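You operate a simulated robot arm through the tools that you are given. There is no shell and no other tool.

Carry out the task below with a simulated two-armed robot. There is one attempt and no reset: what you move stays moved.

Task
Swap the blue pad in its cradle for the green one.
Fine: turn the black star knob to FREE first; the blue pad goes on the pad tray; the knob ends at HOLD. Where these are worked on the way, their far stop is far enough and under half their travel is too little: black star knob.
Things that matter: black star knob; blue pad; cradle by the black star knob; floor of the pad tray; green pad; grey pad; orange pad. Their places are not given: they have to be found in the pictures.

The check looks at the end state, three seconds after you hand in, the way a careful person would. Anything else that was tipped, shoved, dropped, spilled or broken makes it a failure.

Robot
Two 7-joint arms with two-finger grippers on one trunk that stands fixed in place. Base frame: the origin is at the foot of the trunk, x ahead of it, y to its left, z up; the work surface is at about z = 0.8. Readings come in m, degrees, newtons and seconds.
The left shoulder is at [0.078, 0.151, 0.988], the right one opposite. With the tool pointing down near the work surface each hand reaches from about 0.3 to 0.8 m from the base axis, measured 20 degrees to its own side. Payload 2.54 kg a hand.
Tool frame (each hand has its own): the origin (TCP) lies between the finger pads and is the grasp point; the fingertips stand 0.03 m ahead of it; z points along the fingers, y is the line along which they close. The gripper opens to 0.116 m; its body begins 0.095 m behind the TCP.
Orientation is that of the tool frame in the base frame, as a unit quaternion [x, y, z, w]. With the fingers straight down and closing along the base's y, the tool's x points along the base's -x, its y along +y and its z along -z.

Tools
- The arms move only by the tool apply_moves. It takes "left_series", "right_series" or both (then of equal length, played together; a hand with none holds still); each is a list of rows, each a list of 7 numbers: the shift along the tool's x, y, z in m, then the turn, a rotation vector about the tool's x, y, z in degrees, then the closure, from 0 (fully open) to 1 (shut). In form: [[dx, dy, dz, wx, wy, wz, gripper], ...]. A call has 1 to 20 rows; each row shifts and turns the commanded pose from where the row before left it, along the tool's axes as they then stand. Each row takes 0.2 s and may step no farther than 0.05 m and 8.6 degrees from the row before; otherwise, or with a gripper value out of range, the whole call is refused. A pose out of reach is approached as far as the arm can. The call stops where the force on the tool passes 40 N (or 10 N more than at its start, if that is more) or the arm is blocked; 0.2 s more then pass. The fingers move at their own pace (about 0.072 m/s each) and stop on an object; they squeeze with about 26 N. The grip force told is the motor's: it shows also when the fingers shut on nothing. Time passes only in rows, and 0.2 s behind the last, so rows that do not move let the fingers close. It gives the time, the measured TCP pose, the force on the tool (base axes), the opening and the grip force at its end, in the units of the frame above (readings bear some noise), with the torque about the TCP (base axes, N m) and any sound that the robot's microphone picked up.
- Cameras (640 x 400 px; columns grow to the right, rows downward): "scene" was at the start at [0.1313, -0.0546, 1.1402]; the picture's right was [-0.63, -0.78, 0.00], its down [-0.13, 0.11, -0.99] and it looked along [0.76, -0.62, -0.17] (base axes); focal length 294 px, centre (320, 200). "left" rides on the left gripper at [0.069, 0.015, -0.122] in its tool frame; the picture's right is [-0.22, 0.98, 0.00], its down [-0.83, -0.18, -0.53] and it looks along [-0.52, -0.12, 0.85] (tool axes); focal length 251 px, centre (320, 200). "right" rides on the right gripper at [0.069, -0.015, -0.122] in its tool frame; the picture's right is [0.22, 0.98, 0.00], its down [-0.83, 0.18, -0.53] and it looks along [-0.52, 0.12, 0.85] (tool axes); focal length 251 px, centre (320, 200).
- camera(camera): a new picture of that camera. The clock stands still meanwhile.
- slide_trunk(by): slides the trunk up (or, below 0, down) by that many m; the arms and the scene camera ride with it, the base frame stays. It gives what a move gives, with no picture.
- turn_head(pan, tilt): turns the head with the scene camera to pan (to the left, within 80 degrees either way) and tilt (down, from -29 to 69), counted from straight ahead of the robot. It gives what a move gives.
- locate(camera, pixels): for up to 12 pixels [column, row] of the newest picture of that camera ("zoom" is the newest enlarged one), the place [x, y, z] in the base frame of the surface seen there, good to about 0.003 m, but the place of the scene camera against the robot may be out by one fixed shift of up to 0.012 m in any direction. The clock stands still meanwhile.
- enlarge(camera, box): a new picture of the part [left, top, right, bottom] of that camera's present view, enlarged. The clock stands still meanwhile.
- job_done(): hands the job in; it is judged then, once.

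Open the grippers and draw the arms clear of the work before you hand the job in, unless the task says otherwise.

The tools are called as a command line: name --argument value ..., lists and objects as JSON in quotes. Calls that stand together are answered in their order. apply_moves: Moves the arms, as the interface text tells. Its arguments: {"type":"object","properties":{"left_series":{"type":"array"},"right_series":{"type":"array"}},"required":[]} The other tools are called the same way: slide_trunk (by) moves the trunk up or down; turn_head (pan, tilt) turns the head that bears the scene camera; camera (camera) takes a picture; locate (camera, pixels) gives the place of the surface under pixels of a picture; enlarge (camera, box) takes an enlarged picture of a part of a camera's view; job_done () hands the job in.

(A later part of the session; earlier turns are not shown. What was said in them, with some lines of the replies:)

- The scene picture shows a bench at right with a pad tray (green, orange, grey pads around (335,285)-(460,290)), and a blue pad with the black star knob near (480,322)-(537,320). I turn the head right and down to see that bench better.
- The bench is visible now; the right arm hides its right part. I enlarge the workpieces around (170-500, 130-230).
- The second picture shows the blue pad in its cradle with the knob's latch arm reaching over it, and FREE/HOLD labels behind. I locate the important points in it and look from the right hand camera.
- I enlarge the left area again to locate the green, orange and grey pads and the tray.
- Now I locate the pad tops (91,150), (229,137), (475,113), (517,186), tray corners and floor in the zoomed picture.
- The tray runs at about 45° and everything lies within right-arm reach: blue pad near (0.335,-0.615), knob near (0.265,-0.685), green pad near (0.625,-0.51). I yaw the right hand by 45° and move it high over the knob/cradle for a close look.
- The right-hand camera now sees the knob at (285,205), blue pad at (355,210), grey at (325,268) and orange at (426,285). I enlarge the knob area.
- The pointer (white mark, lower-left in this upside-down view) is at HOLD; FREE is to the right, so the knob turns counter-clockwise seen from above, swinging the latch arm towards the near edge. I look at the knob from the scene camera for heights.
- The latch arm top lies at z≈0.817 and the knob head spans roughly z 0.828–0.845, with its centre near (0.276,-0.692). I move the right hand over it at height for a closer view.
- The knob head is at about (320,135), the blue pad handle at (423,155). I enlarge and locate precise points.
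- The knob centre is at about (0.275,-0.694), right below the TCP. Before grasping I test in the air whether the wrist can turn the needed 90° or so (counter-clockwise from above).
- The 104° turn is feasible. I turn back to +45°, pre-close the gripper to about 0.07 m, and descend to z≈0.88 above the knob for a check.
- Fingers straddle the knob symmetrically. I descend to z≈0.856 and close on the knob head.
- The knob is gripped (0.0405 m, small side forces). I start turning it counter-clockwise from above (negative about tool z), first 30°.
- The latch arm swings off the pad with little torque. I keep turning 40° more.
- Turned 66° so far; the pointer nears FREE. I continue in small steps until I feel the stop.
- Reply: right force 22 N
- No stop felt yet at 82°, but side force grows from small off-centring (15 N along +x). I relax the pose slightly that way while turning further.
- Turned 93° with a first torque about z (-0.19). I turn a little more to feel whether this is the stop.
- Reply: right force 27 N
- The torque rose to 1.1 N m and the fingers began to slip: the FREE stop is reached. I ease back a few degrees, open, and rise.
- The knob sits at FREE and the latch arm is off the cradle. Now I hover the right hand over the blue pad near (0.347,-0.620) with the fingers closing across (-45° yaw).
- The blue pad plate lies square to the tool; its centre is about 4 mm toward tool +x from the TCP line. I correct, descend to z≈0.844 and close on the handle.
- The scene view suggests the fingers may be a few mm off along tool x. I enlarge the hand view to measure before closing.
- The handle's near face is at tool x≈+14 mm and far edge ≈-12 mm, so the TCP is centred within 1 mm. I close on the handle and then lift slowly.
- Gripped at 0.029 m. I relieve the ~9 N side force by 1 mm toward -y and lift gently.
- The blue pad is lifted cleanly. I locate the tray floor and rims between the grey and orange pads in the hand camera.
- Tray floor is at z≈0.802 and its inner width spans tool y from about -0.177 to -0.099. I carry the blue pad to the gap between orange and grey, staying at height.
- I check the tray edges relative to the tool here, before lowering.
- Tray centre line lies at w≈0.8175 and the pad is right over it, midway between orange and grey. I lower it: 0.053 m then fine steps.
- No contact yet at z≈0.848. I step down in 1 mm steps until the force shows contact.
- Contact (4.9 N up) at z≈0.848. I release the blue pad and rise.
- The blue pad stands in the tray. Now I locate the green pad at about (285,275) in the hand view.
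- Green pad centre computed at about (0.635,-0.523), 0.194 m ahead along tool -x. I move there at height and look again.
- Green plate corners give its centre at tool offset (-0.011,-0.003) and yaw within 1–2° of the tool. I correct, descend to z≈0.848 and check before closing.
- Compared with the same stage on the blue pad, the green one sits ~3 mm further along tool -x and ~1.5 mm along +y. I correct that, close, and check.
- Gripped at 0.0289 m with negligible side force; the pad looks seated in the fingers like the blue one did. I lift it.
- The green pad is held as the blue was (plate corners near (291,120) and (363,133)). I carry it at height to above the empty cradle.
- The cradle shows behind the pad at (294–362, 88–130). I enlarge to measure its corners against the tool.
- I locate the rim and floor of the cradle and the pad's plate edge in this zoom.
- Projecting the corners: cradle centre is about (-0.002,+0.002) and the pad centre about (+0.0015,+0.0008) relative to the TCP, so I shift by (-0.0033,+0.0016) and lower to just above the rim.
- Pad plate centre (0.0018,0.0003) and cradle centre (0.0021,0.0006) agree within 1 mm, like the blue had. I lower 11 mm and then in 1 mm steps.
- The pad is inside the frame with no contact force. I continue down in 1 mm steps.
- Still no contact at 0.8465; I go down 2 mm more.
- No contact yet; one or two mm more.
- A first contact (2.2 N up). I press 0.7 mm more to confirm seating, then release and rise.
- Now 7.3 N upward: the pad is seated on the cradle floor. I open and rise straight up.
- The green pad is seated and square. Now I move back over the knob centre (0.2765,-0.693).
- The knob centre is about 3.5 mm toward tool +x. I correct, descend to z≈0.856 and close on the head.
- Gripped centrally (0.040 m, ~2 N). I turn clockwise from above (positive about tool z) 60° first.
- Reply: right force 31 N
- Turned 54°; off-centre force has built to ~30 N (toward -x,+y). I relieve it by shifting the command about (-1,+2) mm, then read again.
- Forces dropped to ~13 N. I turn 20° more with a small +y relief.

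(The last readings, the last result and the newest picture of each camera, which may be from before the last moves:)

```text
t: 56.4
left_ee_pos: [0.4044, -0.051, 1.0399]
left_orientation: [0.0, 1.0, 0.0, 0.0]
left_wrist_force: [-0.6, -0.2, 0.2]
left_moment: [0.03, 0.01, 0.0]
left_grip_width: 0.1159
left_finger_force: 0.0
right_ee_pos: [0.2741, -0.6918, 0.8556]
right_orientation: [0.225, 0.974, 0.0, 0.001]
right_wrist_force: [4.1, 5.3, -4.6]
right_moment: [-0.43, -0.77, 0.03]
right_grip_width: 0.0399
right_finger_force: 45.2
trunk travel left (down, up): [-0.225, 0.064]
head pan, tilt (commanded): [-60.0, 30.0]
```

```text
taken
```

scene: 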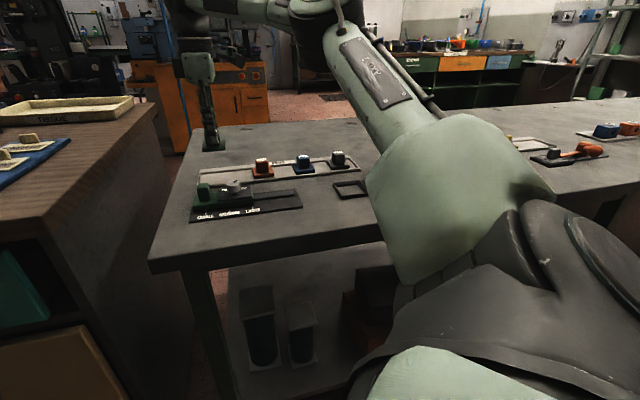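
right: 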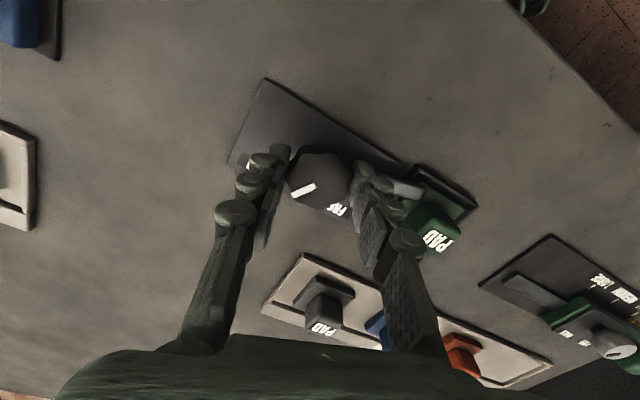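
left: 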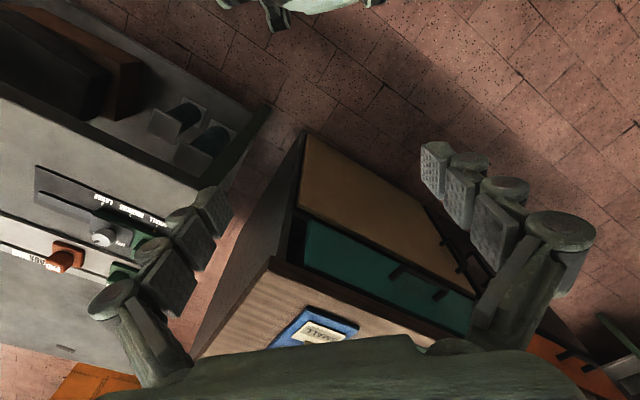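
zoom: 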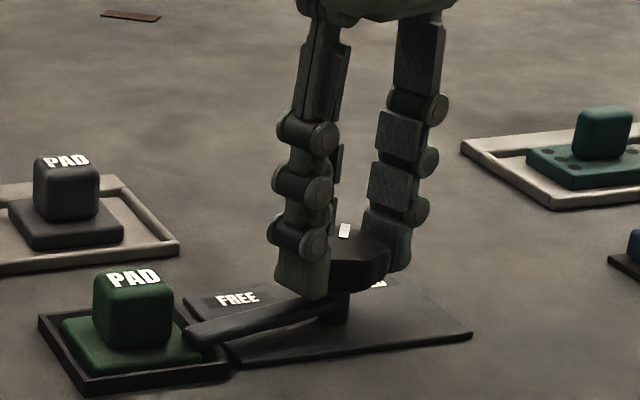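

The arm now sweeps over the green pad's plate without resistance. I continue 15° in 3° steps.

apply_moves --right_series '[[0, 0, 0, 0, 0, 3, 0.9], [0, 0, 0, 0, 0, 3, 0.9], [0, 0, 0, 0, 0, 3, 0.9], [0, 0, 0, 0, 0, 3, 0.9], [0, 0, 0, 0, 0, 3, 0.9], [0, 0, 0, 0, 0, 0, 0.9]]'

enlarge --camera "scene" --box '[325, 120, 453, 200]'

enlarge --camera "right" --box '[220, 80, 476, 240]'

```text
t: 57.8
left_ee_pos: [0.4048, -0.0514, 1.0396]
left_orientation: [-0.001, 1.0, 0.0, 0.001]
left_wrist_force: [0.4, -1.2, 0.2]
left_moment: [-0.02, -0.02, -0.01]
left_grip_width: 0.1162
left_finger_force: 0.0
right_ee_pos: [0.2734, -0.6907, 0.8557]
right_orientation: [0.35, 0.937, 0.0, -0.001]
right_wrist_force: [6.2, 5.1, -1.6]
right_moment: [0.02, -0.2, 0.82]
right_grip_width: 0.0399
right_finger_force: 45.1
trunk travel left (down, up): [-0.225, 0.064]
head pan, tilt (commanded): [-60.0, 30.0]
```

```text
5.00 times, centred on (389, 160) of scene
```

zoom: 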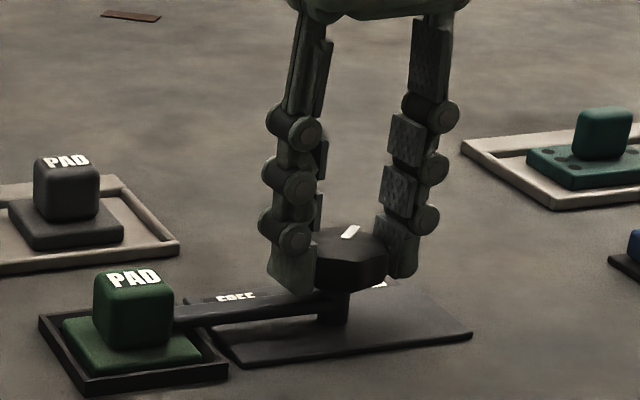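

```text
2.50 times, centred on (348, 160) of right
```

zoom: 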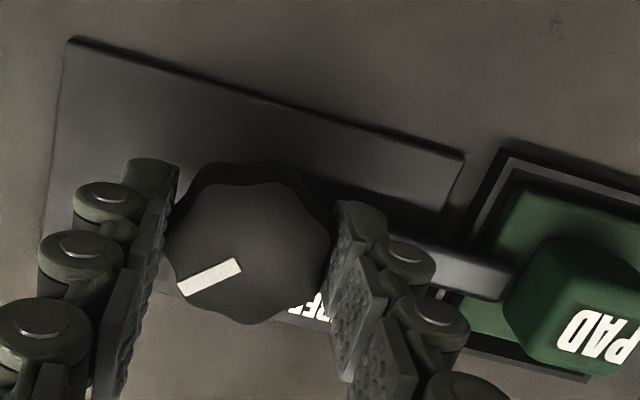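

The torque rises to 0.82 N m and the arm and pointer look as in the original HOLD picture. I push 3° more to be sure it is at the stop.

apply_moves --right_series '[[0, 0, 0, 0, 0, 2, 0.9], [0, 0, 0, 0, 0, 2, 0.9], [0, 0, 0, 0, 0, 0, 0.9]]'

enlarge --camera "scene" --box '[325, 120, 453, 200]'

```text
t: 58.6
left_ee_pos: [0.4046, -0.0523, 1.0409]
left_orientation: [-0.001, 1.0, -0.001, 0.0]
left_wrist_force: [0.3, 0.1, -0.2]
left_moment: [0.03, -0.01, -0.01]
left_grip_width: 0.1162
left_finger_force: 0.0
right_ee_pos: [0.2739, -0.6909, 0.8573]
right_orientation: [0.383, 0.924, 0.0, -0.001]
right_wrist_force: [1.7, 9.0, -2.2]
right_moment: [0.52, 0.23, 1.13]
right_grip_width: 0.0404
right_finger_force: 45.1
trunk travel left (down, up): [-0.225, 0.064]
head pan, tilt (commanded): [-60.0, 30.0]
```

```text
5.00 times, centred on (389, 160) of scene
```

zoom: 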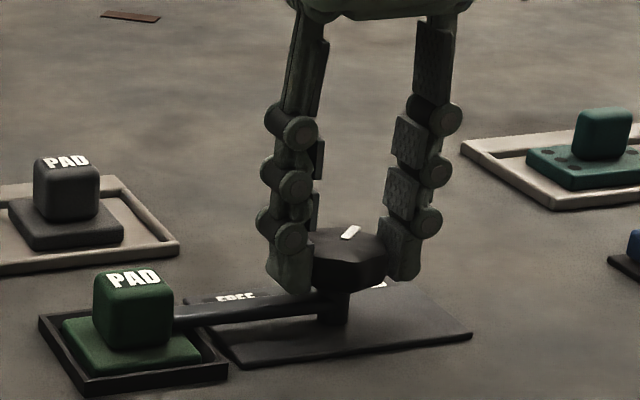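

HOLD stop confirmed (1.1 N m, knob and pad steady). I open the fingers and rise straight up.

apply_moves --right_series '[[0, 0, 0, 0, 0, 0, 0.7], [0, 0, 0, 0, 0, 0, 0.45], [0, 0, 0, 0, 0, 0, 0.4], [0, 0, 0, 0, 0, 0, 0.4], [0, 0, -0.02, 0, 0, 0, 0.4], [0, 0, -0.03, 0, 0, 0, 0.4], [0, 0, -0.04, 0, 0, 0, 0.4], [0, 0, 0, 0, 0, 0, 0.4]]'

enlarge --camera "scene" --box '[325, 120, 453, 200]'

enlarge --camera "right" --box '[250, 70, 474, 210]'

```text
t: 60.4
left_ee_pos: [0.4038, -0.0518, 1.0408]
left_orientation: [-0.001, 1.0, -0.001, 0.0]
left_wrist_force: [-0.6, -0.2, 0.3]
left_moment: [0.03, 0.03, -0.04]
left_grip_width: 0.116
left_finger_force: 0.1
right_ee_pos: [0.2727, -0.6932, 0.9471]
right_orientation: [0.382, 0.924, 0.0, -0.001]
right_wrist_force: [-0.4, -0.4, 0.0]
right_moment: [0.0, 0.02, 0.0]
right_grip_width: 0.0693
right_finger_force: 0.2
trunk travel left (down, up): [-0.225, 0.064]
head pan, tilt (commanded): [-60.0, 30.0]
```

```text
5.00 times, centred on (389, 160) of scene
```

zoom: 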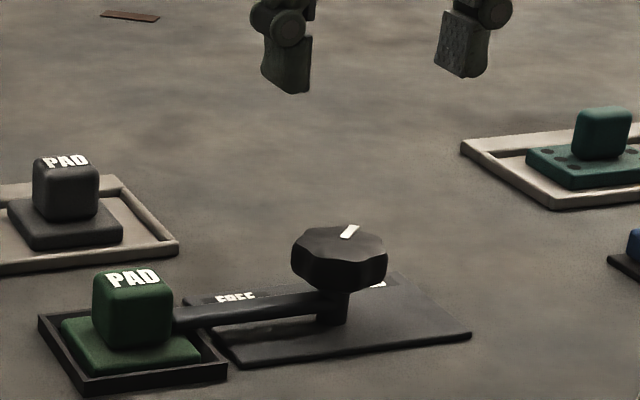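

```text
2.86 times, centred on (362, 140) of right
```

zoom: 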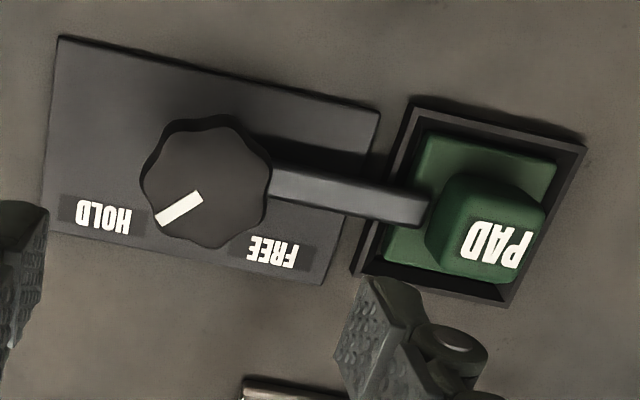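

Knob at HOLD, green pad held in the cradle as the blue was. I draw the right arm up and back toward its starting place with the gripper fully open.

apply_moves --right_series '[[0, 0, -0.03, 0, 0, 0, 0.2], [0.033, 0.0053, -0.012, 0, 0, 0, 0], [0.033, 0.0053, -0.012, 0, 0, 0, 0], [0.033, 0.0053, -0.012, 0, 0, 0, 0], [0.033, 0.0053, -0.012, 0, 0, 0, 0], [-0.0011, 0.0409, -0.0055, 0, 0, 0, 0], [-0.0011, 0.0409, -0.0055, 0, 0, 0, 0], [-0.0011, 0.0409, -0.0055, 0, 0, 0, 0], [-0.0011, 0.0409, 0, 0, 0, 0, 0], [-0.0011, 0.0409, 0, 0, 0, 0, 0], [-0.0011, 0.0409, 0, 0, 0, 0, 0], [0, 0, 0, 0, 0, -7.5, 0], [0, 0, 0, 0, 0, -7.5, 0], [0, 0, 0, 0, 0, -7.5, 0], [0, 0, 0, 0, 0, -7.5, 0], [0, 0, 0, 0, 0, -7.5, 0], [0, 0, 0, 0, 0, -7.5, 0], [0, 0, 0, 0, 0, 0, 0]]'

camera --camera "scene"

camera --camera "right"

```text
t: 64.2
left_ee_pos: [0.4044, -0.0528, 1.0411]
left_orientation: [-0.001, 1.0, 0.0, 0.0]
left_wrist_force: [0.2, -0.6, -0.1]
left_moment: [0.01, 0.01, -0.01]
left_grip_width: 0.1158
left_finger_force: 0.2
right_ee_pos: [0.3736, -0.4147, 1.0413]
right_orientation: [-0.001, 1.0, 0.0, 0.0]
right_wrist_force: [-0.2, 0.0, -0.1]
right_moment: [0.01, 0.0, -0.01]
right_grip_width: 0.116
right_finger_force: 0.0
trunk travel left (down, up): [-0.225, 0.064]
head pan, tilt (commanded): [-60.0, 30.0]
```

```text
taken
```

scene: 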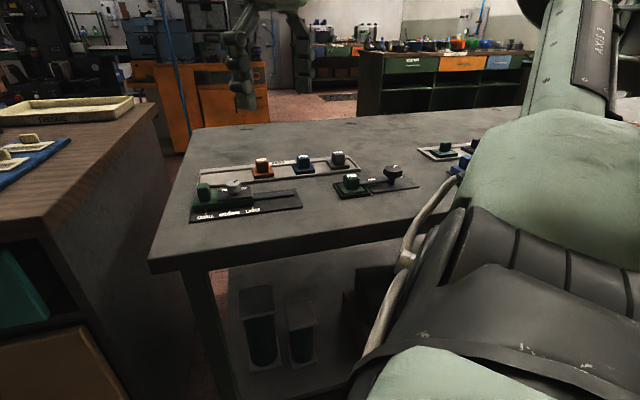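

```text
taken
```

right: 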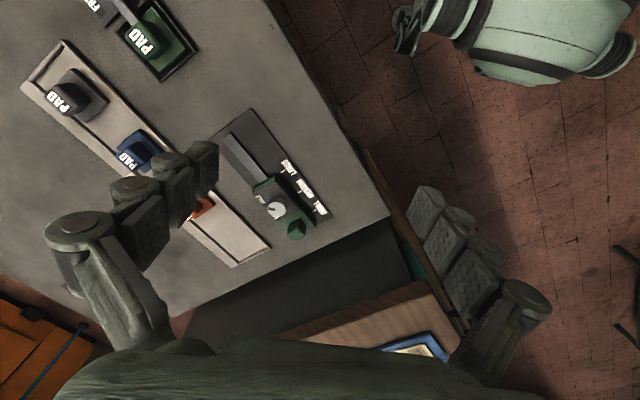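

Final view: the green pad sits in the cradle under the latch with the knob at HOLD. The blue pad stands in the tray between orange and grey, nothing else has moved, and both grippers are open and clear. I hand the job in.

job_done

```text
The job is handed in.
```

The green pad is now in the cradle in place of the blue one, and the black star knob is back at HOLD. I handed the job in; no verdict on the check has come back.

- **Knob:** I turned it to the FREE stop before touching the blue pad. After the swap I turned it back to the HOLD stop, with the latch arm over the green pad as it was over the blue.
- **Blue pad:** it stands on the floor of the pad tray, between the orange and grey pads.
- **Green pad:** it was set down on the cradle floor and sits square in the frame.
- **Everything else:** the orange and grey pads and the other fixtures look unmoved in the last pictures. Both grippers are open, and the right arm is back near its starting place.
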